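You operate a simulated robot arm through the tools that you are given. There is no shell and no other tool. Be economical: measure what you need, move in short steps, check, and stop when the job is done.

You are at the controls of a simulated robot arm. One attempt, no reset.

Task
Take the blue block on the fitting table and put it away on the finishing bench. Put the rubber mallet on the fitting table away on the top of the steel table. Close the green drawer. Put the red block from the finishing bench on top of the plate one. Open the lower drawer, take the white gasket and leave it in the inside of the lower drawer and shut the drawer again. Put the round brush on the finishing bench away on the fitting table. Open the undercoat tray lid. Do these in any order. Set down upright: blue block, red block.
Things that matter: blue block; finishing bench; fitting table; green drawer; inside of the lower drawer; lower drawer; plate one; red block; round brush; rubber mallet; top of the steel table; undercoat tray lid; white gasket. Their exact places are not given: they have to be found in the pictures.

The check looks at the end state, three seconds after you hand in, the way a careful person would. Anything else that was tipped, shoved, dropped, spilled or broken makes it a failure. Lids that push on must go on centred and level and be pressed home; caps that screw on are set level and turned clockwise until they are tight.

Robot
A 7-joint arm with a fingered hand on a trunk, on a base that drives. Base frame: it is fixed to the floor where the robot stands at the start and does not move with it; the origin is under the middle of the robot, x ahead of it, y to its left, z up; the surface under the hand at the start is at about z = 0.86. Units: m, rad, N and s.
With the tool pointing down near the work surface it reaches from about 0.36 to 0.7 m from the robot's upright axis, wherever it stands. Its first joint turns from -1.204 to 3.002 rad. Places, roughly: blue block [0.75, -0.25, 1]; finishing bench [-3.8, 1.9, 0.8]; fitting table [1.1, -0.1, 0.9]; green drawer [0.6, 0.3, 0.7]; inside of the lower drawer [-3.4, 2.1, 0.6]; lower drawer [-3.4, 2.1, 0.6]; plate one [-4.5, 4.75, 0.75]; red block [-3.75, 2, 0.75]; round brush (4x4x11 cm) [-3.4, 2.1, 0.9]; rubber mallet [0.75, 0, 1]; top of the steel table [0.1, 3.6, 0.9]; undercoat tray lid [2.2, 3.9, 1]; white gasket (9x7x4 cm) [-3.9, 2.2, 0.8]. Payload 3.2 kg.
Tool frame: the origin (TCP) lies between the finger pads and is the grasp point; the fingertips stand 0.026 m ahead of it; z points along the fingers, y is the line along which they close. Largest opening 0.088 m; the body of the gripper starts 0.03 m behind the TCP. The gripper is a hand of 5 fingers: y runs from the thumb to the fingers, the wrist lies at [-0.016, -0.108, -0.172] in the tool frame, and closing takes about 1.5 s.
Orientation is that of the tool frame in the base frame, as a unit quaternion [w, x, y, z]. With the fingers straight down and the wrist toward the robot, the tool's x, y and z point along [0, 1, 0], [1, 0, 0] and [0, 0, -1] of the base frame.

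Tools
- The arm moves only by the tool move_arm. Its arguments are lists of equal length, an entry for each row: "turn": the turn, a rotation vector about the base's x, y, z in rad, a list of three; "travel": the shift along the base's x, y, z in mm, a list of three; "hand": the opening, from 0 (shut) to 1 (fully open). In form: {"turn": [[ax, ay, az], ...], "travel": [[tx, ty, tz], ...], "hand": [hand, ...]}. A call has 1 to 10 rows; each row is the pose to reach, as a shift and turn from the pose commanded when the call began. Each row takes 0.2 s and may step no farther than 0.05 m and 0.15 rad from the row before; otherwise, or with a gripper value out of range, the whole call is refused. Where a pose cannot be reached the arm comes as near as it can. A force on the tool above 40 N (or 10 N above the force at the start of the call, whichever is more), or a blocked arm, ends the call early, and 0.2 s more pass. Each finger travels about 0.072 m/s and halts on what it meets, pressing with about 29 N; the grip force reading is that of the motor and also rises with nothing between the fingers. The clock runs only during rows and for 0.2 s after the last one: add rows that repeat a pose to give the fingers time. The reply holds the time, the measured pose of the TCP, the force on the tool along the base axes, the opening and the grip force, in the units named above and with some noise, with the torque about the TCP (base axes, N m) and any sound that the robot's microphone picked up.
- Cameras (640 x 400 px; columns grow to the right, rows downward): "scene" is now at [0.1341, 0.0147, 1.411]; the picture's right is [0.16, -0.99, 0.00], its down [-0.64, -0.10, -0.76] and it looks along [0.75, 0.12, -0.65] (base axes); focal length 264 px, centre (320, 200). "wrist" rides on the gripper at [0.067, -0.098, -0.117] in the tool frame; the picture's right is [-0.71, 0.33, -0.62], its down [-0.65, -0.65, 0.39] and it looks along [-0.28, 0.68, 0.68] (tool axes); focal length 234 px, centre (320, 200).
- capture(camera): a new picture of that camera. No time passes.
- raise_lower(by): slides the trunk up (or, below 0, down) by that many m; the arm and the scene camera ride with it, the base frame stays. It gives what a move gives, with no picture.
- steer(legs): drives the robot by 1 to 6 legs, each [ahead, left, turn to the left] in m, m and rad, along the robot's own axes; the way and the turn of a leg run together, so that a leg with both is an arc; at most 1.5 m and 3.142 rad a leg. The arm and the cameras ride along, it lands a little off, and it stops where it bumps. It gives what a move gives.
- preshape(shape): the hand has 5 fingers and takes this shape, open, in about a second: jaw (thumb against the fingers, like two jaws); tri (thumb and two fingers); tip (a fingertip pinch); poke (one finger out to press); point (the index stretched); flat (the hand flat); cup (the hand cupped); fist (a fist). The gripper value then closes the fingers along that shape, each until it touches; the sizes above hold for jaw. It gives what a move gives, with no picture.
- head_to(pan, tilt): turns the head with the scene camera to pan (to the left, within 1.501 rad either way) and tilt (down, from -0.506 to 1.204), counted from straight ahead of the robot. It gives what a move gives.
- point_at(camera, pixels): for up to 12 pixels [column, row] of the newest picture of that camera ("zoom" is the newest enlarged one), the place [x, y, z] in the base frame of the surface seen there, good to about 0.002 m. No time passes.
- inspect(camera, box): a new picture of the part [left, top, right, bottom] of that camera's present view, enlarged. No time passes.
- job_done(): hands the job in; it is judged then, once.

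Go step by step. Measure first, check grasps and placings, and put right what went wrong. The budget is 138 turns and 154 pictures, counting those below and the enlarged ones. Unless the task says otherwise, let go and move clear before handing in.

The tools are called after "Call:" as name(argument=value, ...) on one line, values as JSON. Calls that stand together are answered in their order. move_arm: Moves the arm, as the interface text tells. Its arguments: {"type":"object","properties":{"turn":{"type":"array","items":{"type":"array","items":{"type":"number"}}},"travel":{"type":"array","items":{"type":"array","items":{"type":"number"}}},"hand":{"type":"array","items":{"type":"number"}}},"required":["turn","travel","hand"]} The other tools are called the same way: raise_lower (by) slides the trunk up or down; preshape (shape) gives the hand a shape; steer (legs) drives the base; head_to (pan, tilt) turns the head that bears the scene camera; capture (camera) takes a picture; point_at (camera, pixels) gives the place of the surface under pixels of a picture; inspect (camera, box) takes an enlarged picture of a part of a camera's view; job_done () hands the job in.

At the start:

```text
clock: 0.0
tool_pos: [0.5428, 0.0345, 1.1183]
tcp_rot: [0.0, 0.707, 0.707, 0.0]
ft_force: [-0.6, -0.3, 0.6]
wrist_torque: [0.01, 0.04, 0.0]
grip_width: 0.0877
grasp_force: 0.1
shape: jaw
trunk travel left (down, up): [-0.725, 0.115]
robot x, y, heading: [-0.003, 0.0005, -0.001]
head pan, tilt: [0.162, 0.703]
```

scene: 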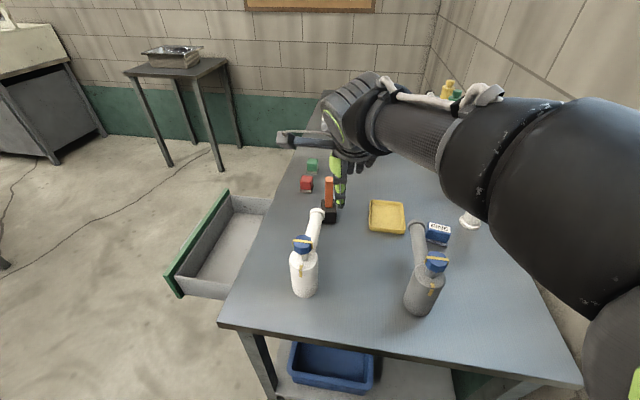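
wrist: 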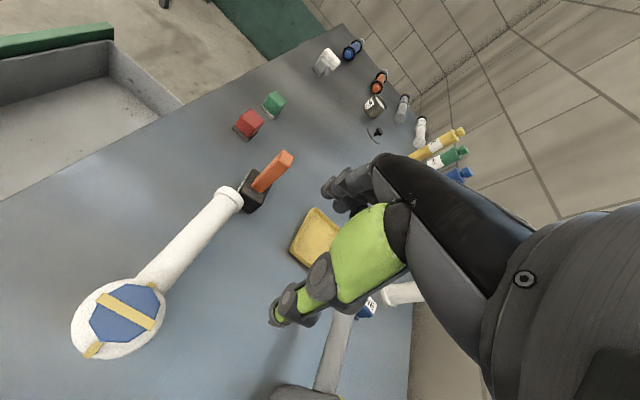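

The scene shows the fitting table with the mallet (black head, orange handle near 330,200), a blue block candidate near (437,233), and the open green drawer at left. I'll measure these first.

Call:
point_at(camera="scene", pixels=[[330, 216], [329, 182], [329, 204], [437, 226], [438, 240], [387, 215], [306, 183], [200, 240], [178, 290], [225, 195], [265, 204], [260, 280]])

Call:
inspect(camera="scene", box=[260, 140, 500, 320])

```text
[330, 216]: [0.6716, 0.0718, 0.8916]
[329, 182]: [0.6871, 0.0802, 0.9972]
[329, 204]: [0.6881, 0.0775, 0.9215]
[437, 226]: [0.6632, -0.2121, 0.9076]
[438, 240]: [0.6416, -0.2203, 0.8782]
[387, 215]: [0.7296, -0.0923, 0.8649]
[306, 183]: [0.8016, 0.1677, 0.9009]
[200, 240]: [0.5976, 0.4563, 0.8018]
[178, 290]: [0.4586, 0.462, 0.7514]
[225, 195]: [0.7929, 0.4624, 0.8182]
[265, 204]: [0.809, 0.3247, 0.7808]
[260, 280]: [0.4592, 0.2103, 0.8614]
```

```text
2.22 times, centred on (380, 230) of scene
```

zoom: 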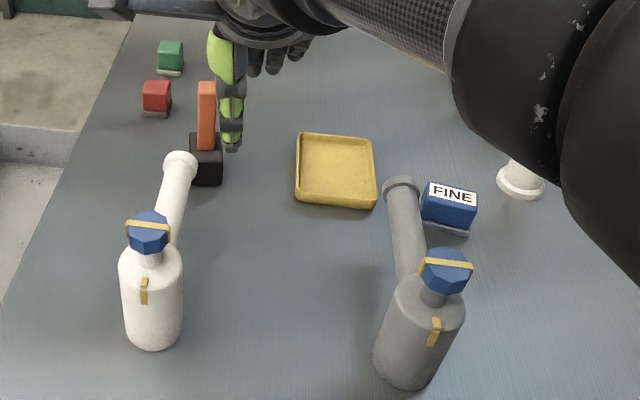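

The drawer front stands at about y=0.46 for x 0.45–0.80 and has to be pushed toward -y. I'll shift the robot left and look around from there.

Call:
steer(legs=[[0, 0.5, 0]])

Call:
head_to(pan=-0.2, tilt=0.85)

Call:
capture(camera="scene")

Call:
head_to(pan=1.3, tilt=0.3)

Call:
capture(camera="scene")

```text
clock: 2.9
tool_pos: [0.5426, 0.5357, 1.1186]
tcp_rot: [0.001, 0.706, 0.708, 0.0]
ft_force: [0.4, 0.0, -0.3]
wrist_torque: [0.01, 0.02, 0.0]
grip_width: 0.0881
grasp_force: 0.1
shape: jaw
trunk travel left (down, up): [-0.725, 0.115]
robot x, y, heading: [-0.0016, 0.5011, 0.003]
head pan, tilt: [0.162, 0.703]
```

```text
clock: 3.8
tool_pos: [0.5421, 0.5361, 1.1195]
tcp_rot: [0.0, 0.706, 0.708, 0.0]
ft_force: [0.1, -0.7, 0.6]
wrist_torque: [-0.03, -0.02, -0.01]
grip_width: 0.0876
grasp_force: 0.2
shape: jaw
trunk travel left (down, up): [-0.725, 0.115]
robot x, y, heading: [-0.0021, 0.4986, 0.001]
head pan, tilt: [-0.201, 0.85]
```

```text
150 pictures are left
```

scene: 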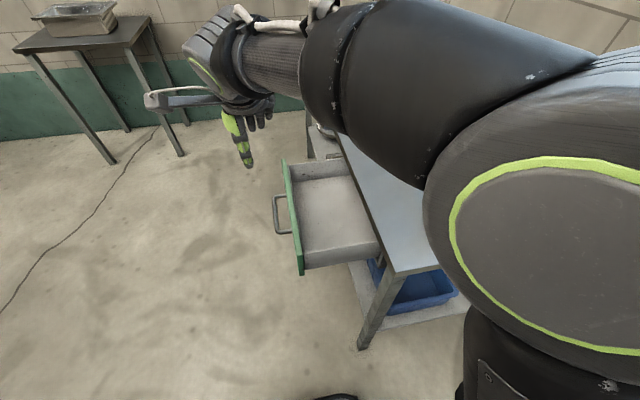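

```text
clock: 5.4
tool_pos: [0.5426, 0.5366, 1.1202]
tcp_rot: [0.001, 0.707, 0.708, 0.0]
ft_force: [-0.6, 0.3, -0.9]
wrist_torque: [0.0, 0.0, 0.05]
grip_width: 0.0876
grasp_force: 0.1
shape: jaw
trunk travel left (down, up): [-0.725, 0.115]
robot x, y, heading: [-0.0024, 0.5022, -0.002]
head pan, tilt: [1.3, 0.3]
```

```text
149 pictures are left
```

scene: 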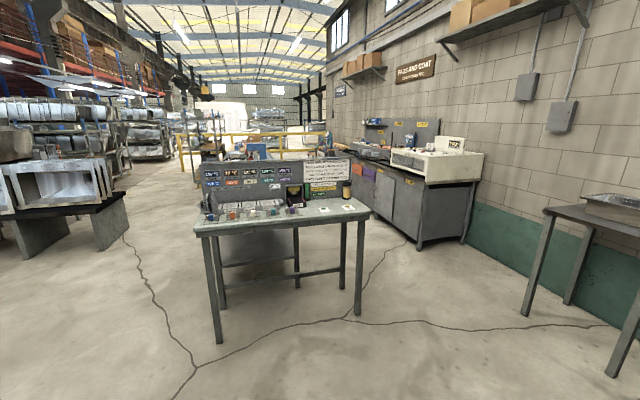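

Steel table candidate is ahead-left in this view (table at (280,220)); the tray table is at right (600,215). Measuring.

Call:
point_at(camera="scene", pixels=[[200, 233], [365, 215], [345, 198], [280, 222], [438, 178], [600, 215], [620, 200], [400, 165], [482, 180], [20, 210], [125, 205], [240, 180]])

Call:
inspect(camera="scene", box=[180, 140, 400, 260])

Call:
inspect(camera="scene", box=[340, 100, 500, 200])

Call:
head_to(pan=-0.2, tilt=0.85)

Call:
inspect(camera="scene", box=[240, 120, 440, 300])

```text
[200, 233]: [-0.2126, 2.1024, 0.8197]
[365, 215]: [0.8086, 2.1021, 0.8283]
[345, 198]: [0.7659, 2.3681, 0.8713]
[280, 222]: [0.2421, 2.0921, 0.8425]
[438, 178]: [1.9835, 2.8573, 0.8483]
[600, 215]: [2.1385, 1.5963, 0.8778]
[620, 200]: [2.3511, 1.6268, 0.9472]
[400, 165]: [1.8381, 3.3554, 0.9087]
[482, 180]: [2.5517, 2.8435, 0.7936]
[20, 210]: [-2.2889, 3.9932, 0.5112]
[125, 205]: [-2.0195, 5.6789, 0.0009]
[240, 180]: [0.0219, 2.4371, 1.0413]
```

```text
2.91 times, centred on (290, 200) of scene
```

zoom: 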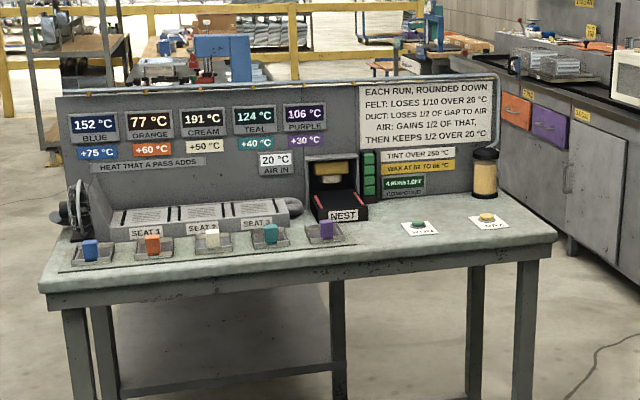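

```text
4.00 times, centred on (420, 150) of scene
```

zoom: 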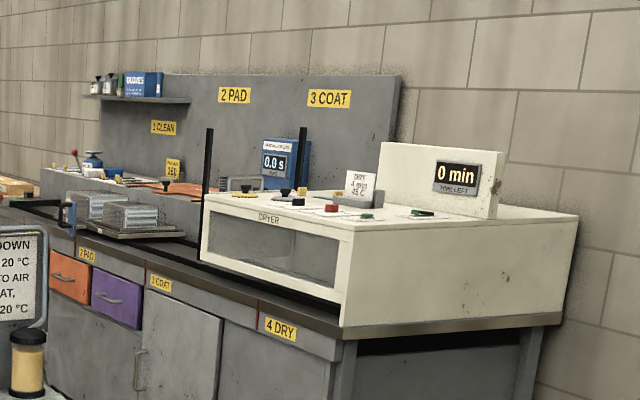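

```text
clock: 7.0
tool_pos: [0.5419, 0.5365, 1.1183]
tcp_rot: [0.0, 0.706, 0.708, 0.0]
ft_force: [0.3, -0.2, 0.7]
wrist_torque: [-0.03, -0.03, 0.02]
grip_width: 0.0879
grasp_force: 0.1
shape: jaw
trunk travel left (down, up): [-0.725, 0.115]
robot x, y, heading: [-0.0007, 0.4984, 0.003]
head pan, tilt: [-0.201, 0.85]
```

```text
2.22 times, centred on (340, 210) of scene
```

zoom: 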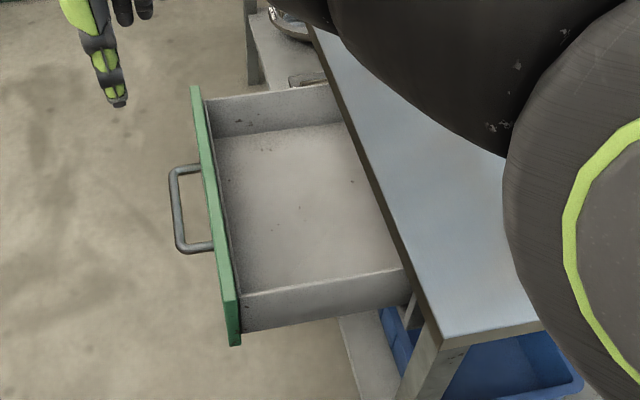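

Drawer handle is a bar around zoom (178,210). Measuring it and the drawer front.

Call:
point_at(camera="zoom", pixels=[[178, 210], [175, 180], [182, 240], [196, 92], [230, 295], [385, 190], [205, 200], [235, 335]])

Call:
capture(camera="wrist")

```text
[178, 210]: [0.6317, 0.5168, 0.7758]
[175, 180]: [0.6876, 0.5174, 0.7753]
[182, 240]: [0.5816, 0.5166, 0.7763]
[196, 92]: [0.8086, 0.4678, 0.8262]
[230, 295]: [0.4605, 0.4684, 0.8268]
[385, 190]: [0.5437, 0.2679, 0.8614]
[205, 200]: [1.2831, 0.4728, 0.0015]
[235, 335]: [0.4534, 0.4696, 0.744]
```

```text
145 pictures are left
```

wrist: 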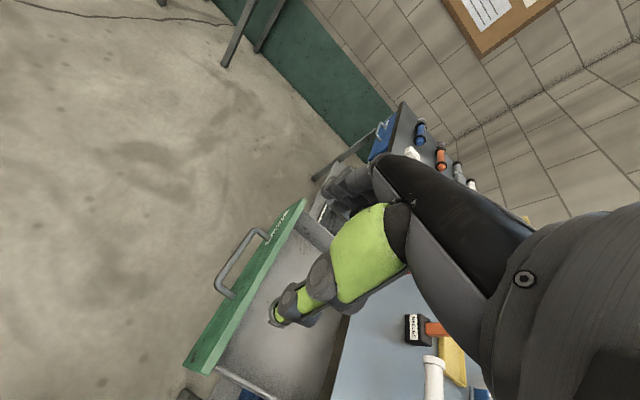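

The handle bar is at y≈0.517, x 0.58–0.69, z 0.776; the table edge is at y≈0.268. I'll move the hand beyond the bar with the fingers closed, then lower the trunk.

Call:
move_arm(turn=[[0, 0, 0], [0, 0, 0], [0, 0, 0], [0, 0, 0]], travel=[[30, 35, 0], [60, 70, 0], [93, 105, 0], [93, 125, 0]], hand=[0.3, 0, 0, 0])

Call:
raise_lower(by=-0.345)

Call:
capture(camera="scene")

Call:
capture(camera="wrist")

```text
clock: 8.0
tool_pos: [0.6231, 0.6227, 1.1205]
tcp_rot: [-0.001, 0.71, 0.704, 0.002]
ft_force: [-1.5, 0.2, -0.3]
wrist_torque: [0.0, -0.01, 0.02]
grip_width: 0.0002
grasp_force: 26.3
shape: jaw
out of reach, approached as far as the arm can: row 3, 4
trunk travel left (down, up): [-0.725, 0.115]
robot x, y, heading: [-0.0027, 0.5009, 0.005]
head pan, tilt: [-0.201, 0.85]
```

```text
clock: 11.4
tool_pos: [0.623, 0.6247, 0.7756]
tcp_rot: [-0.002, 0.71, 0.705, 0.002]
ft_force: [-0.3, -0.3, 0.0]
wrist_torque: [-0.01, -0.01, -0.01]
grip_width: 0.0
grasp_force: 28.5
shape: jaw
trunk travel left (down, up): [-0.38, 0.46]
robot x, y, heading: [-0.0025, 0.5022, -0.0]
head pan, tilt: [-0.201, 0.85]
```

```text
144 pictures are left
```

scene: 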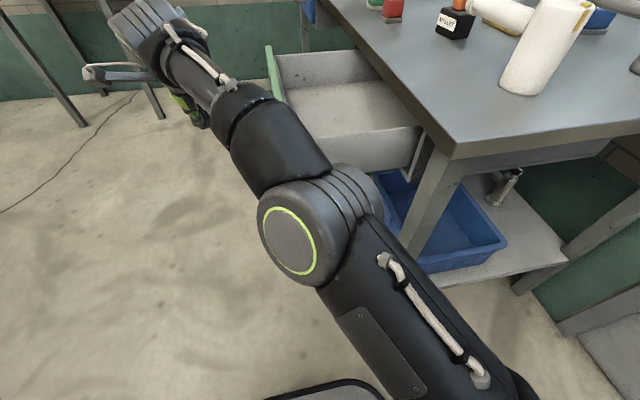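

```text
143 pictures are left
```

wrist: 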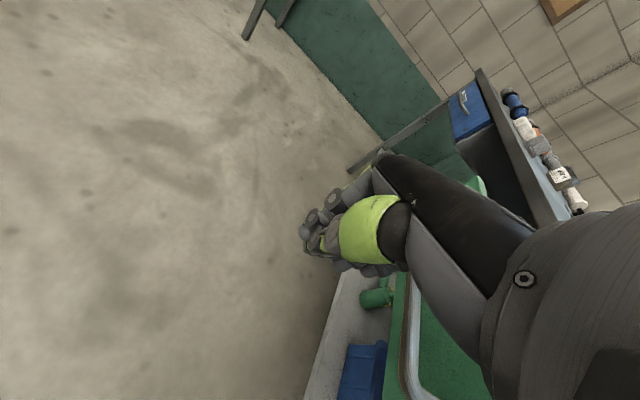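

The hand is beyond the handle. I need the elbow's place relative to the table corner before pushing.

Call:
point_at(camera="scene", pixels=[[290, 240], [350, 185], [375, 190], [310, 150], [260, 100], [330, 275], [420, 310], [453, 155], [200, 60]])

```text
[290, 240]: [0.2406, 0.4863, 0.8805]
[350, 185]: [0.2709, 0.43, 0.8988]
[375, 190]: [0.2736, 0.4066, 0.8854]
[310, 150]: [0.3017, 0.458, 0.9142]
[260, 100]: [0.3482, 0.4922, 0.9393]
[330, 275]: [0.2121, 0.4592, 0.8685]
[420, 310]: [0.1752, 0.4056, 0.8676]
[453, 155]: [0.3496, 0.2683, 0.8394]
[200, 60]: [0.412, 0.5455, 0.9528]
```

The forearm stays left of the table edge during the push, so I'll push with the arm toward -y.

Call:
move_arm(turn=[[0, 0, 0], [0, 0, 0], [0, 0, 0], [0, 0, 0], [0, 0, 0], [0, 0, 0], [0, 0, 0], [0, 0, 0]], travel=[[0, -20, 0], [0, -40, 0], [0, -60, 0], [0, -85, 0], [0, -110, 0], [0, -135, 0], [0, -160, 0], [0, -185, 0]], hand=[0, 0, 0, 0, 0, 0, 0, 0])

Call:
capture(camera="scene")

```text
clock: 13.2
tool_pos: [0.6192, 0.447, 0.773]
tcp_rot: [0.001, 0.705, 0.709, -0.001]
ft_force: [0.4, 0.9, -0.2]
wrist_torque: [-0.01, -0.02, 0.0]
grip_width: 0.0
grasp_force: 28.9
shape: jaw
trunk travel left (down, up): [-0.38, 0.46]
robot x, y, heading: [-0.0043, 0.4968, 0.001]
head pan, tilt: [-0.201, 0.85]
```

```text
142 pictures are left
```

scene: 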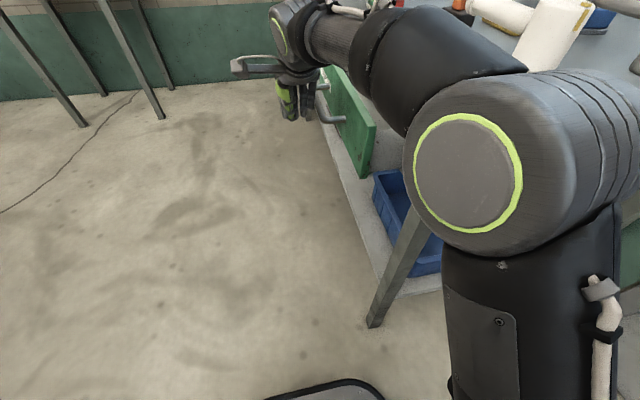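

The drawer is moving in with the hand. Checking the drawer face and the elbow clearance.

Call:
point_at(camera="scene", pixels=[[370, 130], [362, 165], [335, 120], [470, 170], [560, 100], [620, 130], [430, 60], [380, 60]])

```text
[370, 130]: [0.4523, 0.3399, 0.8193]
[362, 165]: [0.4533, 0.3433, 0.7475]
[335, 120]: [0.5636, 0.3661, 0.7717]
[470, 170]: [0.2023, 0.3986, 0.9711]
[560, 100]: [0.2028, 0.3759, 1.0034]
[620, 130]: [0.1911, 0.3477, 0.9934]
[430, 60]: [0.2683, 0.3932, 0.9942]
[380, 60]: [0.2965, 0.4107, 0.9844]
```

The face is at y≈0.343 and has about 75 mm to go. Pushing on.

Call:
move_arm(turn=[[0, 0, 0], [0, 0, 0], [0, 0, 0], [0, 0, 0], [0, 0, 0], [0, 0, 0]], travel=[[0, -20, 0], [0, -40, 0], [0, -55, 0], [0, -70, 0], [0, -85, 0], [0, -95, 0]], hand=[0, 0, 0, 0, 0, 0])

Call:
capture(camera="scene")

```text
clock: 14.6
tool_pos: [0.62, 0.3574, 0.7708]
tcp_rot: [0.0, 0.703, 0.711, 0.0]
ft_force: [1.3, 18.1, -3.8]
wrist_torque: [0.14, -0.01, 0.12]
grip_width: 0.0001
grasp_force: 28.7
shape: jaw
trunk travel left (down, up): [-0.38, 0.46]
robot x, y, heading: [0.001, 0.5017, 0.012]
head pan, tilt: [-0.201, 0.85]
```

```text
141 pictures are left
```

scene: 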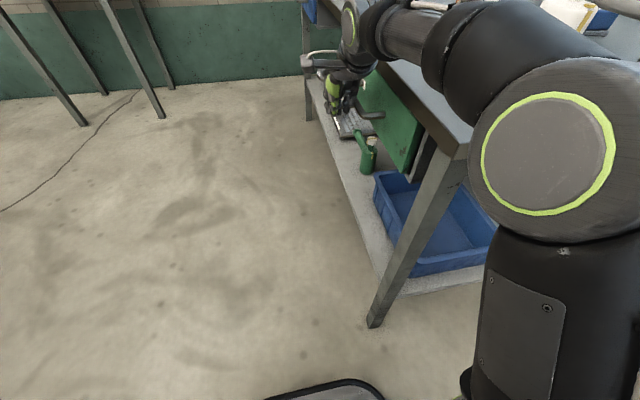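

The reading shows 18 N against the motion, so the drawer is near its stop. Measuring the face.

Call:
point_at(camera="scene", pixels=[[415, 130], [408, 160], [395, 110], [440, 125], [455, 150]])

Call:
inspect(camera="scene", box=[320, 50, 500, 190])

```text
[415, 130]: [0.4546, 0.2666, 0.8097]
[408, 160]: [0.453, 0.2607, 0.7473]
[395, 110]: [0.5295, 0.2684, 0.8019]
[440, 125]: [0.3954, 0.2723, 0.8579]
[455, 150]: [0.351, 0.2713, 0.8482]
```

```text
2.86 times, centred on (410, 120) of scene
```

zoom: 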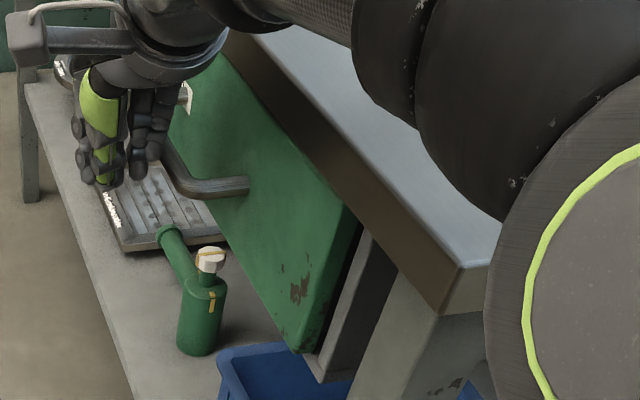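

The face is about flush with the table edge. I'll push a bit more to confirm the stop, then back off.

Call:
move_arm(turn=[[0, 0, 0], [0, 0, 0], [0, 0, 0], [0, 0, 0]], travel=[[0, -10, 0], [0, -20, 0], [0, -28, 0], [0, -35, 0]], hand=[0, 0, 0, 0])

Call:
point_at(camera="scene", pixels=[[415, 130], [395, 110]])

Call:
inspect(camera="scene", box=[320, 50, 500, 190])

```text
clock: 15.2
tool_pos: [0.6205, 0.3477, 0.7769]
tcp_rot: [-0.001, 0.698, 0.716, 0.007]
ft_force: [-0.2, 18.5, 4.2]
wrist_torque: [-0.02, -0.03, 0.02]
grip_width: 0.0
grasp_force: 29.0
shape: jaw
trunk travel left (down, up): [-0.38, 0.46]
robot x, y, heading: [0.0021, 0.5018, 0.007]
head pan, tilt: [-0.201, 0.85]
stopped in row 3: the force on the tool passed its limit at 43 N (the readings are from after the stop); the commanded pose is now the measured one
```

```text
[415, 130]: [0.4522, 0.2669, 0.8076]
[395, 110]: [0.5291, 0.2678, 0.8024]
```

```text
2.86 times, centred on (410, 120) of scene
```

zoom: 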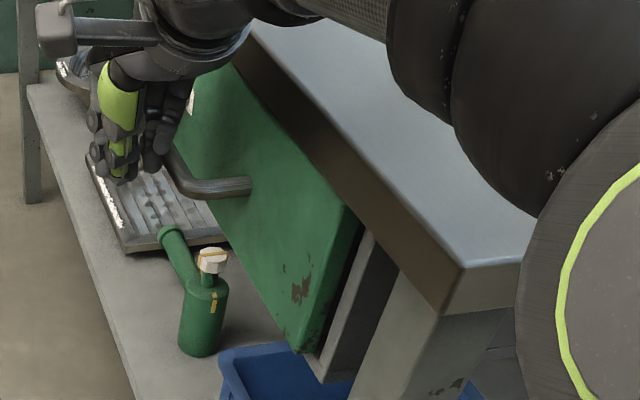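

Drawer is shut (43 N at the stop, face flush). Backing off, raising, and going back for the mallet.

Call:
move_arm(turn=[[0, 0, 0], [0, 0, 0], [0, 0, 0], [0, 0, 0]], travel=[[0, 30, 0], [0, 70, 0], [0, 110, 0], [0, 150, 0]], hand=[0, 0.3, 0.6, 1])

Call:
raise_lower(by=0.36)

Call:
move_arm(turn=[[0, 0, 0], [0, 0, 0], [0, 0, 0]], travel=[[-30, 0, 0], [-60, -30, 0], [-80, -60, 0]], hand=[1, 1, 1])

Call:
steer(legs=[[0, -0.36, 0], [0.06, 0, 0]])

Call:
head_to(pan=0.1, tilt=0.75)

Call:
capture(camera="scene")

```text
clock: 16.2
tool_pos: [0.6209, 0.4914, 0.7748]
tcp_rot: [-0.003, 0.7, 0.714, 0.004]
ft_force: [0.5, 0.3, -0.6]
wrist_torque: [-0.02, -0.03, 0.0]
grip_width: 0.0785
grasp_force: 0.1
shape: jaw
trunk travel left (down, up): [-0.38, 0.46]
robot x, y, heading: [0.001, 0.4999, -0.001]
head pan, tilt: [-0.201, 0.85]
```

```text
clock: 19.7
tool_pos: [0.6207, 0.4912, 1.134]
tcp_rot: [-0.002, 0.7, 0.714, 0.005]
ft_force: [1.3, -0.7, 0.2]
wrist_torque: [0.01, 0.03, 0.0]
grip_width: 0.088
grasp_force: 0.0
shape: jaw
trunk travel left (down, up): [-0.74, 0.1]
robot x, y, heading: [-0.0022, 0.4973, 0.0]
head pan, tilt: [-0.201, 0.85]
```

```text
clock: 20.5
tool_pos: [0.5408, 0.429, 1.1344]
tcp_rot: [-0.002, 0.7, 0.714, 0.006]
ft_force: [0.4, -0.3, -0.5]
wrist_torque: [0.05, -0.02, 0.04]
grip_width: 0.0877
grasp_force: 0.1
shape: jaw
trunk travel left (down, up): [-0.74, 0.1]
robot x, y, heading: [0.0018, 0.5021, 0.004]
head pan, tilt: [-0.201, 0.85]
```

```text
clock: 23.4
tool_pos: [0.6014, 0.0694, 1.1347]
tcp_rot: [-0.003, 0.701, 0.713, 0.004]
ft_force: [-0.6, 0.1, -0.7]
wrist_torque: [-0.01, 0.0, 0.01]
grip_width: 0.0874
grasp_force: 0.0
shape: jaw
trunk travel left (down, up): [-0.74, 0.1]
robot x, y, heading: [0.0622, 0.1403, 0.001]
head pan, tilt: [-0.201, 0.85]
```

```text
clock: 24.2
tool_pos: [0.601, 0.0686, 1.1346]
tcp_rot: [-0.004, 0.701, 0.713, 0.004]
ft_force: [-0.5, -0.4, -0.3]
wrist_torque: [-0.01, 0.02, -0.01]
grip_width: 0.0876
grasp_force: 0.0
shape: jaw
trunk travel left (down, up): [-0.74, 0.1]
robot x, y, heading: [0.0593, 0.1399, 0.001]
head pan, tilt: [0.099, 0.75]
```

```text
138 pictures are left
```

scene: 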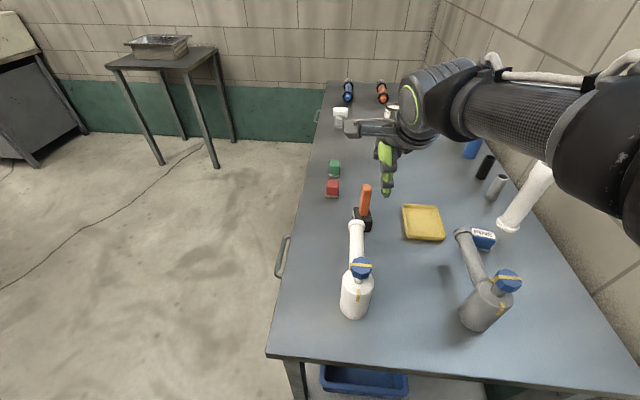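

Mallet stands head-down with orange handle at (366,198); a white bottle's spout lies right in front of it. Measuring both in detail.

Call:
inspect(camera="scene", box=[310, 160, 430, 330])

Call:
point_at(camera="scene", pixels=[[366, 187], [365, 200], [364, 212], [372, 224], [357, 224], [357, 238], [362, 266], [354, 290], [332, 188], [425, 215], [345, 115]])

Call:
capture(camera="wrist")

```text
2.35 times, centred on (370, 245) of scene
```

zoom: 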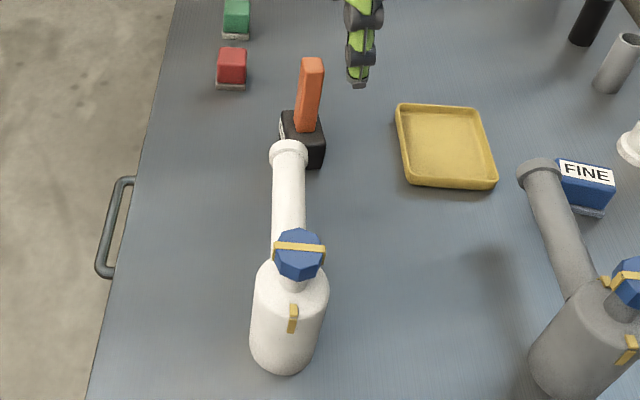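

```text
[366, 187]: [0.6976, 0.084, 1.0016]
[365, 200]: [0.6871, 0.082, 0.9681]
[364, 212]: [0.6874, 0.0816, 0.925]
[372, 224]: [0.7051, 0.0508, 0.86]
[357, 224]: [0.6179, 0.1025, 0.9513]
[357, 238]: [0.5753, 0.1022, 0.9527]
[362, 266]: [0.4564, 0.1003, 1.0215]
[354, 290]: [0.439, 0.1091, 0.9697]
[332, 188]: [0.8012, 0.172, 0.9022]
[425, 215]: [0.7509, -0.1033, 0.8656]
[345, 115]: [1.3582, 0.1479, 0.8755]
```

```text
136 pictures are left
```

wrist: 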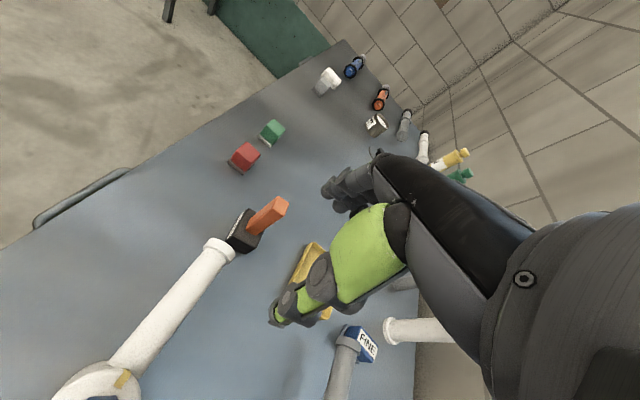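

Handle centre is ≈(0.698, 0.083), top ≈1.004; the spout end is at x≈0.64, z<0.953. I'll approach with a half-open hand from above and grip just below the handle top.

Call:
move_arm(turn=[[0, 0, 0], [0, 0, 0], [0, 0, 0], [0, 0, 0]], travel=[[40, 5, 0], [80, 12, 0], [97, 15, -40], [97, 15, -75]], hand=[0.8, 0.65, 0.65, 0.65])

Call:
inspect(camera="scene", box=[310, 130, 430, 250])

Call:
inspect(camera="wrist", box=[180, 120, 420, 330])

```text
clock: 25.2
tool_pos: [0.6993, 0.0831, 1.0578]
tcp_rot: [-0.002, 0.701, 0.713, 0.004]
ft_force: [-0.5, -0.3, 0.5]
wrist_torque: [0.02, -0.01, 0.03]
grip_width: 0.0577
grasp_force: 0.0
shape: jaw
trunk travel left (down, up): [-0.74, 0.1]
robot x, y, heading: [0.0582, 0.1364, 0.003]
head pan, tilt: [0.099, 0.75]
```

```text
3.33 times, centred on (370, 190) of scene
```

zoom: 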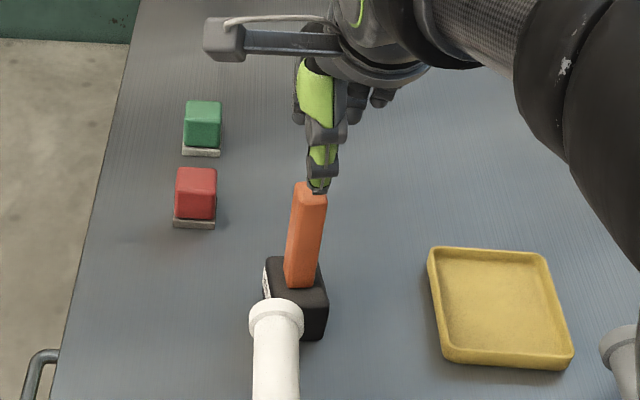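

```text
1.90 times, centred on (300, 225) of wrist
```

zoom: 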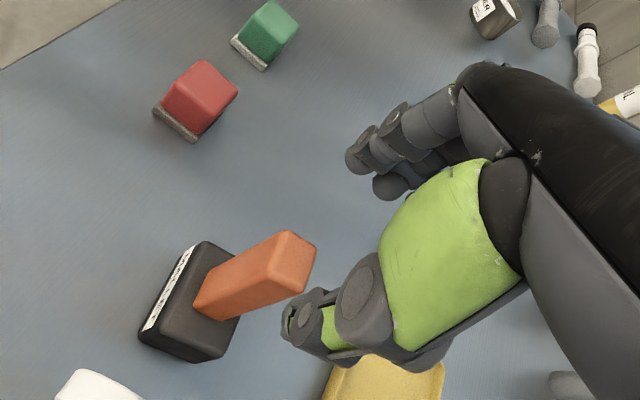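

Alignment looks close; checking thumb tip and handle top positions.

Call:
inspect(camera="scene", box=[340, 150, 400, 220])

Call:
point_at(camera="scene", pixels=[[370, 186], [369, 180], [367, 190], [362, 210]])

Call:
point_at(camera="wrist", pixels=[[329, 212], [333, 221], [334, 213], [290, 233], [301, 237], [322, 246], [300, 246], [335, 180]])

```text
5.71 times, centred on (370, 185) of scene
```

zoom: 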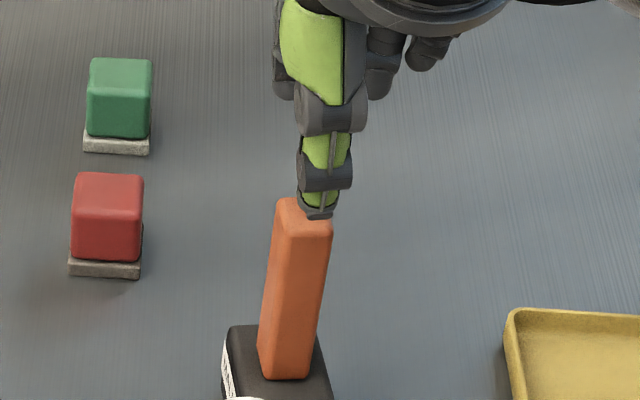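

```text
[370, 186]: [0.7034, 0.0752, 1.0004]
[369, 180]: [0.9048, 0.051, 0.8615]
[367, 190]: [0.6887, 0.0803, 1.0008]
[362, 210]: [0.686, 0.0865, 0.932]
```

```text
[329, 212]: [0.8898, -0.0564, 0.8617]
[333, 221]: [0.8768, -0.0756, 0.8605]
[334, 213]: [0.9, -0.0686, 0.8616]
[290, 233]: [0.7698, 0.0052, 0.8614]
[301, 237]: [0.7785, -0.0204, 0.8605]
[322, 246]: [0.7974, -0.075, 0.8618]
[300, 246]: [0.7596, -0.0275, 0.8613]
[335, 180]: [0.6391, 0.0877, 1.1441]
```

Call:
point_at(camera="zoom", pixels=[[320, 200], [315, 212], [325, 175], [303, 225], [285, 210], [318, 235], [285, 360], [262, 340]])

```text
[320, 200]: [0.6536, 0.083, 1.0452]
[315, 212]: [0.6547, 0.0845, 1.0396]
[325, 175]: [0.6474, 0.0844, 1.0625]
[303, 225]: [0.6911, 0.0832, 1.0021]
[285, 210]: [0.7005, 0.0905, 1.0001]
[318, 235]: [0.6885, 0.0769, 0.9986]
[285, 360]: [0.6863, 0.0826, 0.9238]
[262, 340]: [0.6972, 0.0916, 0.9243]
```

Thumb is at y≈0.083, aligned with the handle. Descending and closing.

Call:
move_arm(turn=[[0, 0, 0], [0, 0, 0], [0, 0, 0], [0, 0, 0], [0, 0, 0], [0, 0, 0], [0, 0, 0], [0, 0, 0], [0, 0, 0]], travel=[[0, 0, -30], [0, 0, -60], [0, 0, -80], [0, 0, -80], [0, 0, -80], [0, 0, -80], [0, 0, -80], [0, 0, -80], [0, 0, -80]], hand=[0.65, 0.65, 0.65, 0.3, 0, 0, 0, 0, 0])

Call:
inspect(camera="scene", box=[310, 130, 430, 250])

```text
clock: 27.2
tool_pos: [0.6987, 0.0826, 0.9795]
tcp_rot: [-0.003, 0.701, 0.713, 0.005]
ft_force: [-0.7, 0.4, -0.5]
wrist_torque: [0.02, 0.07, -0.02]
grip_width: 0.0221
grasp_force: 29.5
shape: jaw
trunk travel left (down, up): [-0.74, 0.1]
robot x, y, heading: [0.0614, 0.1405, 0.001]
head pan, tilt: [0.099, 0.75]
```

```text
3.33 times, centred on (370, 190) of scene
```

zoom: 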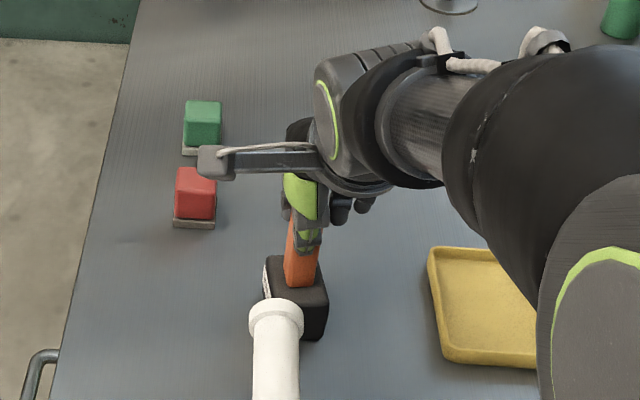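

Gripped at 22 mm. Lifting 0.19 m, then checking.

Call:
move_arm(turn=[[0, 0, 0], [0, 0, 0], [0, 0, 0], [0, 0, 0], [0, 0, 0], [0, 0, 0]], travel=[[0, 0, 20], [0, 0, 60], [0, 0, 100], [0, 0, 140], [-40, 0, 160], [-80, 0, 170]], hand=[0, 0, 0, 0, 0, 0])

Call:
capture(camera="scene")

```text
clock: 28.6
tool_pos: [0.6162, 0.0843, 1.1499]
tcp_rot: [-0.001, 0.701, 0.713, 0.005]
ft_force: [-0.9, 0.6, -3.6]
wrist_torque: [0.03, 0.0, -0.03]
grip_width: 0.022
grasp_force: 28.9
shape: jaw
trunk travel left (down, up): [-0.74, 0.1]
robot x, y, heading: [0.0602, 0.1376, 0.004]
head pan, tilt: [0.099, 0.75]
```

```text
131 pictures are left
```

scene: 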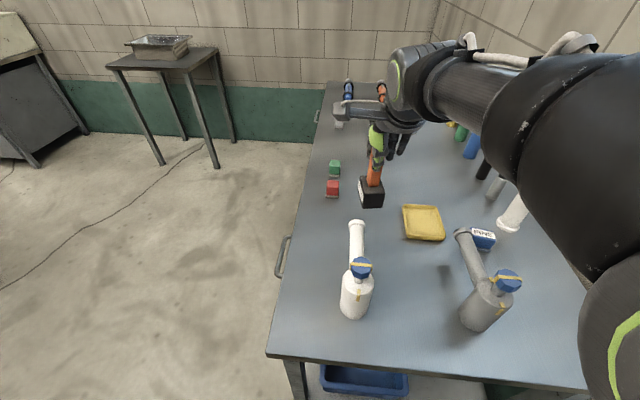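

Mallet is held. I'll back away from the table and move toward the steel table, skirting the temperature table, then look.

Call:
steer(legs=[[-1.2, 0, 0], [0, 1.4, 0]])

Call:
head_to(pan=1.1, tilt=0.35)

Call:
capture(camera="scene")

```text
clock: 32.5
tool_pos: [-0.0548, 0.016, 1.1449]
tcp_rot: [-0.005, 0.732, 0.681, 0.002]
ft_force: [0.9, -0.7, -3.9]
wrist_torque: [0.03, 0.03, 0.01]
grip_width: 0.0221
grasp_force: 29.2
shape: jaw
trunk travel left (down, up): [-0.74, 0.1]
robot x, y, heading: [-0.6066, 0.1215, -0.092]
head pan, tilt: [0.099, 0.75]
stopped in leg 1: the robot was blocked; the commanded pose is now the measured one
```

```text
clock: 33.8
tool_pos: [-0.0567, 0.0177, 1.1485]
tcp_rot: [-0.001, 0.732, 0.682, 0.004]
ft_force: [0.0, 0.5, -3.2]
wrist_torque: [0.03, 0.02, 0.0]
grip_width: 0.0221
grasp_force: 28.7
shape: jaw
trunk travel left (down, up): [-0.74, 0.1]
robot x, y, heading: [-0.6036, 0.1228, -0.088]
head pan, tilt: [1.1, 0.351]
```

```text
130 pictures are left
```

scene: 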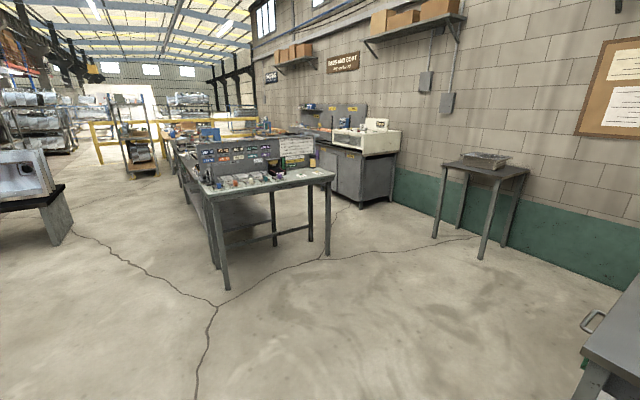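

I bumped something behind at x≈-0.6. I'll pull ahead, straighten, and look to the left and behind.

Call:
steer(legs=[[0.1, 0, 0.09]])

Call:
head_to(pan=1.5, tilt=0.6)

Call:
capture(camera="scene")

Call:
head_to(pan=-1.5, tilt=0.6)

Call:
capture(camera="scene")

```text
clock: 35.0
tool_pos: [0.0515, 0.0653, 1.1482]
tcp_rot: [-0.003, 0.701, 0.713, 0.004]
ft_force: [-0.1, 0.0, -3.5]
wrist_torque: [0.05, -0.02, 0.0]
grip_width: 0.0222
grasp_force: 29.2
shape: jaw
trunk travel left (down, up): [-0.74, 0.1]
robot x, y, heading: [-0.5114, 0.1172, 0.004]
head pan, tilt: [1.1, 0.351]
```

```text
clock: 35.8
tool_pos: [0.0492, 0.0653, 1.1478]
tcp_rot: [-0.003, 0.7, 0.714, 0.003]
ft_force: [0.3, 0.1, -3.4]
wrist_torque: [0.01, -0.01, -0.01]
grip_width: 0.0221
grasp_force: 29.2
shape: jaw
trunk travel left (down, up): [-0.74, 0.1]
robot x, y, heading: [-0.5071, 0.1153, 0.006]
head pan, tilt: [1.499, 0.6]
```

```text
129 pictures are left
```

scene: 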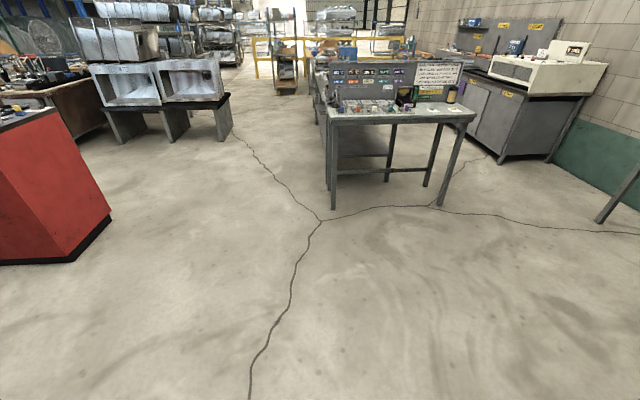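

```text
clock: 38.4
tool_pos: [0.0498, 0.0641, 1.1474]
tcp_rot: [-0.003, 0.7, 0.714, 0.004]
ft_force: [0.8, 0.7, -3.2]
wrist_torque: [0.01, 0.01, 0.01]
grip_width: 0.022
grasp_force: 28.9
shape: jaw
trunk travel left (down, up): [-0.74, 0.1]
robot x, y, heading: [-0.5058, 0.1188, 0.007]
head pan, tilt: [-1.499, 0.6]
```

```text
128 pictures are left
```

scene: 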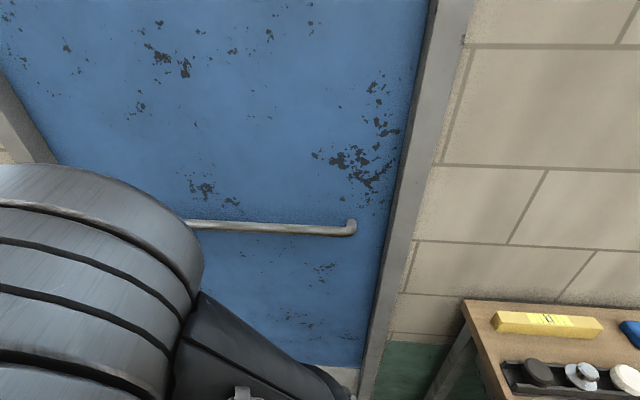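

Behind-right is a small wooden table, which is what I bumped. Measuring it, then looking left again and measuring obstacles.

Call:
point_at(camera="scene", pixels=[[465, 305], [490, 380], [545, 325], [540, 372], [420, 100]])

Call:
head_to(pan=1.5, tilt=0.45)

Call:
capture(camera="scene")

Call:
point_at(camera="scene", pixels=[[110, 260], [50, 150], [200, 178], [325, 240], [475, 160], [355, 82], [500, 195], [330, 262], [290, 140], [60, 80]])

Call:
inspect(camera="scene", box=[220, 60, 620, 300])

```text
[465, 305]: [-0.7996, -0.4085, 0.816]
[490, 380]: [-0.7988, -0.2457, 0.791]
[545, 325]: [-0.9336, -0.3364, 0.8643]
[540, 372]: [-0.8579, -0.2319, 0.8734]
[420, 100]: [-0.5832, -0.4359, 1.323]
```

```text
clock: 41.0
tool_pos: [0.0505, 0.0651, 1.147]
tcp_rot: [-0.002, 0.7, 0.714, 0.004]
ft_force: [-0.6, 0.3, -3.2]
wrist_torque: [0.03, 0.0, 0.02]
grip_width: 0.0219
grasp_force: 28.7
shape: jaw
trunk travel left (down, up): [-0.74, 0.1]
robot x, y, heading: [-0.5031, 0.1189, 0.005]
head pan, tilt: [1.499, 0.45]
```

```text
127 pictures are left
```

scene: 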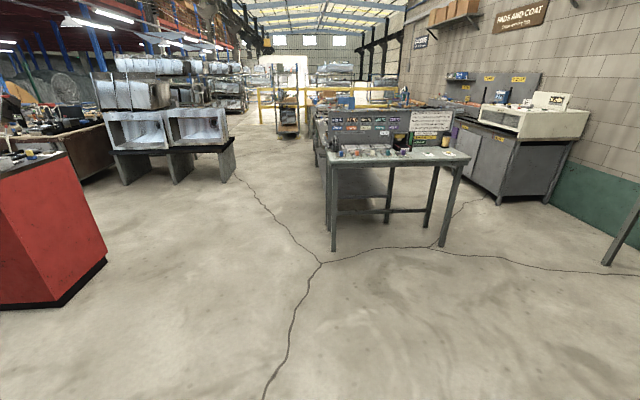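

```text
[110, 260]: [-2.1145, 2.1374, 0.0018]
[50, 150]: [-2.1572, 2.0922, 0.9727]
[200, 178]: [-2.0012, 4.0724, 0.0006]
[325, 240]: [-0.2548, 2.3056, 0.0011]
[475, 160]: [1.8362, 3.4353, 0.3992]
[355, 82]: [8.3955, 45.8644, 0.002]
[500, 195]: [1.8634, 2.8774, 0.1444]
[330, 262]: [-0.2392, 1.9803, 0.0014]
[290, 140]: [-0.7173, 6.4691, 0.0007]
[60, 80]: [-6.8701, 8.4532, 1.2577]
```

```text
1.60 times, centred on (420, 180) of scene
```

zoom: 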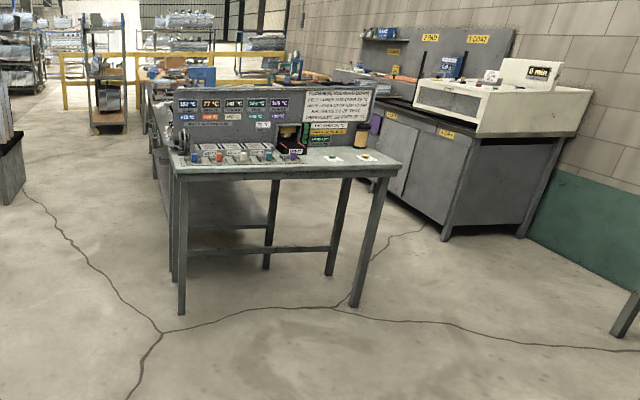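

Corridor between the red cabinet (x≈-2.1) and the temperature table (x≈-0.25) is open. I check the near floor to the rear-left before driving.

Call:
point_at(camera="scene", pixels=[[5, 395], [5, 320], [100, 395], [150, 300], [250, 200], [45, 305]])

Call:
steer(legs=[[0, 1.3, 0]])

Call:
capture(camera="scene")

```text
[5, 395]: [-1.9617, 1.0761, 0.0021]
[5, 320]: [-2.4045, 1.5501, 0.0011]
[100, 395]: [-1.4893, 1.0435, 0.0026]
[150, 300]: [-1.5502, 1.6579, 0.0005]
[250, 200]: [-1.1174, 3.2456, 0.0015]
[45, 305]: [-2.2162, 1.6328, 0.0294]
```

```text
clock: 47.6
tool_pos: [0.0489, 1.3723, 1.1485]
tcp_rot: [-0.003, 0.702, 0.712, 0.005]
ft_force: [-0.3, 1.0, -2.3]
wrist_torque: [0.02, 0.03, -0.03]
grip_width: 0.0221
grasp_force: 28.8
shape: jaw
trunk travel left (down, up): [-0.74, 0.1]
robot x, y, heading: [-0.5128, 1.4266, 0.002]
head pan, tilt: [1.499, 0.45]
```

```text
125 pictures are left
```

scene: 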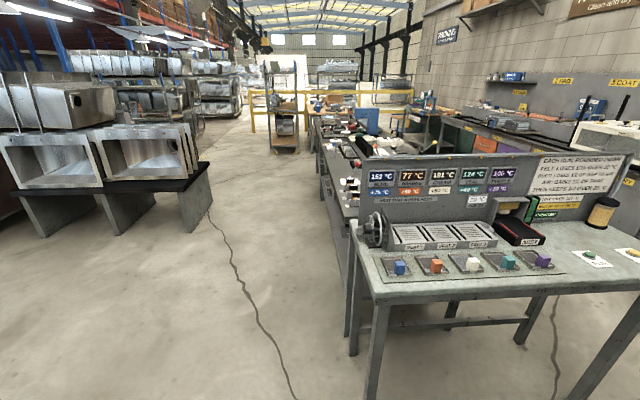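

The steel table is the long bench behind the panel, left edge near x≈-0.25. Driving along it.

Call:
steer(legs=[[-0.5, 0, 0], [0, 1.4, 0], [0, 0.6, 0]])

Call:
head_to(pan=0.2, tilt=0.5)

Call:
capture(camera="scene")

```text
clock: 60.1
tool_pos: [-0.4553, 3.3696, 1.1482]
tcp_rot: [-0.002, 0.703, 0.711, 0.004]
ft_force: [0.5, -0.1, -3.4]
wrist_torque: [-0.01, -0.01, 0.03]
grip_width: 0.0218
grasp_force: 29.4
shape: jaw
trunk travel left (down, up): [-0.74, 0.1]
robot x, y, heading: [-1.0122, 3.4302, -0.002]
head pan, tilt: [1.499, 0.45]
```

```text
clock: 61.6
tool_pos: [-0.4549, 3.369, 1.1477]
tcp_rot: [-0.002, 0.702, 0.712, 0.004]
ft_force: [0.8, 0.5, -2.7]
wrist_torque: [0.0, 0.02, -0.01]
grip_width: 0.0219
grasp_force: 29.4
shape: jaw
trunk travel left (down, up): [-0.74, 0.1]
robot x, y, heading: [-1.0123, 3.4271, -0.001]
head pan, tilt: [0.201, 0.499]
```

```text
124 pictures are left
```

scene: 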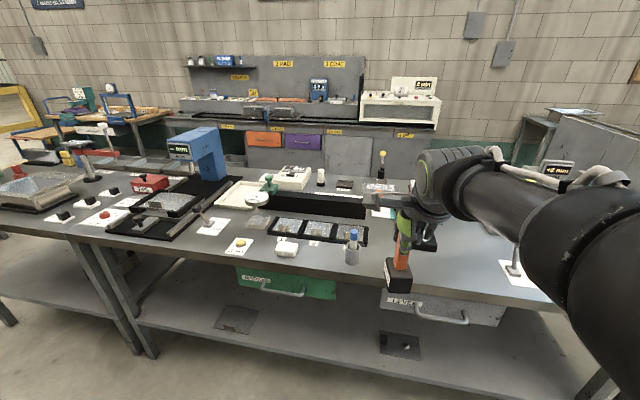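

The steel table lies ahead, with a free patch around (460,275) at its near edge. Measuring.

Call:
point_at(camera="scene", pixels=[[450, 270], [490, 300], [470, 250], [350, 258], [340, 272], [515, 275], [420, 250], [320, 262], [560, 290], [390, 215], [100, 243], [440, 288]])

Call:
inspect(camera="scene", box=[220, 140, 620, 340])

```text
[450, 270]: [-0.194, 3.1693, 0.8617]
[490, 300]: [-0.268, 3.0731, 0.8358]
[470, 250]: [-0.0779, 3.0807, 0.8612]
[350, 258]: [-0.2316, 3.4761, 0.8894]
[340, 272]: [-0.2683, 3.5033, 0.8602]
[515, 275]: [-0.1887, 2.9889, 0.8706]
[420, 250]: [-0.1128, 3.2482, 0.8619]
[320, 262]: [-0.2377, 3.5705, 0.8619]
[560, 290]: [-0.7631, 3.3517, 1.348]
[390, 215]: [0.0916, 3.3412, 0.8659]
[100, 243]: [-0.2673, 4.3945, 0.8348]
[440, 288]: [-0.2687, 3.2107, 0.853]
```

```text
1.60 times, centred on (420, 240) of scene
```

zoom: 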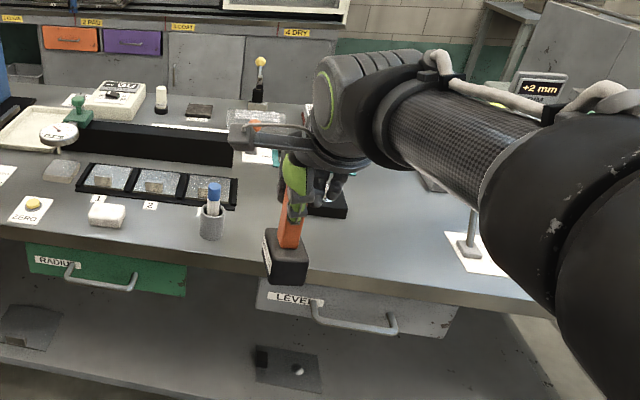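

Free patch near (-0.17, 3.18, 0.862). Positioning the robot in front of it.

Call:
steer(legs=[[0, -0.22, 0], [0.26, 0, 0]])

Call:
head_to(pan=0, tilt=0.75)

Call:
capture(camera="scene")

```text
clock: 64.8
tool_pos: [-0.1945, 3.1495, 1.1481]
tcp_rot: [-0.002, 0.703, 0.711, 0.004]
ft_force: [-0.1, 0.0, -3.5]
wrist_torque: [-0.01, 0.01, 0.03]
grip_width: 0.0221
grasp_force: 28.7
shape: jaw
trunk travel left (down, up): [-0.74, 0.1]
robot x, y, heading: [-0.7523, 3.21, -0.006]
head pan, tilt: [0.201, 0.499]
```

```text
clock: 65.5
tool_pos: [-0.1929, 3.1493, 1.1482]
tcp_rot: [-0.003, 0.703, 0.711, 0.004]
ft_force: [-0.5, 0.7, -2.8]
wrist_torque: [-0.02, 0.01, 0.03]
grip_width: 0.0217
grasp_force: 29.6
shape: jaw
trunk travel left (down, up): [-0.74, 0.1]
robot x, y, heading: [-0.7508, 3.2091, -0.004]
head pan, tilt: [0.0, 0.75]
```

```text
122 pictures are left
```

scene: 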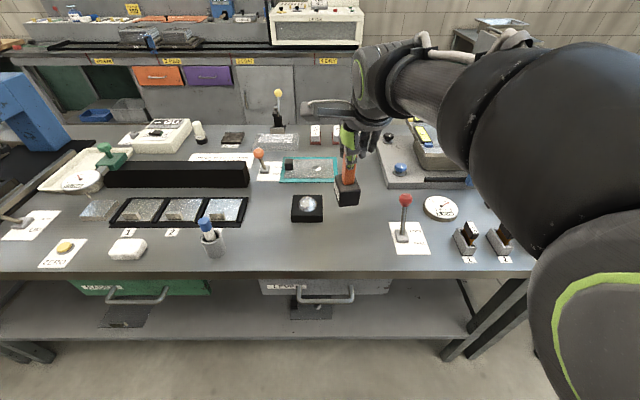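

Free spot between the black ball-stand (307,208) and the red lever (404,225). Measuring it.

Call:
point_at(camera="scene", pixels=[[350, 235], [345, 255], [307, 222], [323, 215], [392, 235], [270, 245], [300, 245], [405, 198], [355, 215]])

```text
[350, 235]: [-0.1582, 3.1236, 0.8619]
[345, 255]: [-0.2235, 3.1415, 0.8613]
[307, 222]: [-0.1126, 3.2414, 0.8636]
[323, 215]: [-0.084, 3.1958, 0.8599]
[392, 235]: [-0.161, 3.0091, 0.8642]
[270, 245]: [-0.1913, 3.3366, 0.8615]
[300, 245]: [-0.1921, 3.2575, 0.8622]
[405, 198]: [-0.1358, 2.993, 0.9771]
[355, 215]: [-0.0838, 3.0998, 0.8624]
```

Placing the mallet at about (-0.18, 3.14): lowering to TCP z≈0.985 first.

Call:
move_arm(turn=[[0, 0, 0], [0, 0, 0], [0, 0, 0], [0, 0, 0], [0, 0, 0], [0, 0, 0]], travel=[[10, -9, -40], [13, -9, -80], [13, -9, -120], [13, -9, -150], [13, -9, -160], [13, -9, -164]], hand=[0, 0, 0, 0, 0, 0])

Call:
inspect(camera="scene", box=[260, 130, 460, 270])

```text
clock: 66.9
tool_pos: [-0.1799, 3.1402, 0.9837]
tcp_rot: [-0.002, 0.703, 0.712, 0.003]
ft_force: [-0.6, -0.7, -3.3]
wrist_torque: [0.01, -0.01, -0.01]
grip_width: 0.0216
grasp_force: 28.6
shape: jaw
trunk travel left (down, up): [-0.74, 0.1]
robot x, y, heading: [-0.7519, 3.2075, -0.004]
head pan, tilt: [0.0, 0.75]
```

```text
2.86 times, centred on (360, 200) of scene
```

zoom: 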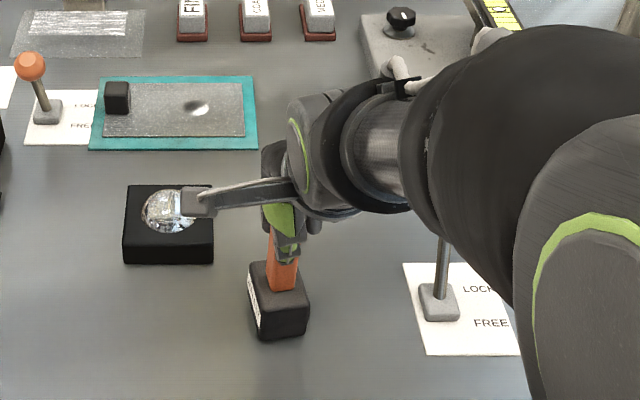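

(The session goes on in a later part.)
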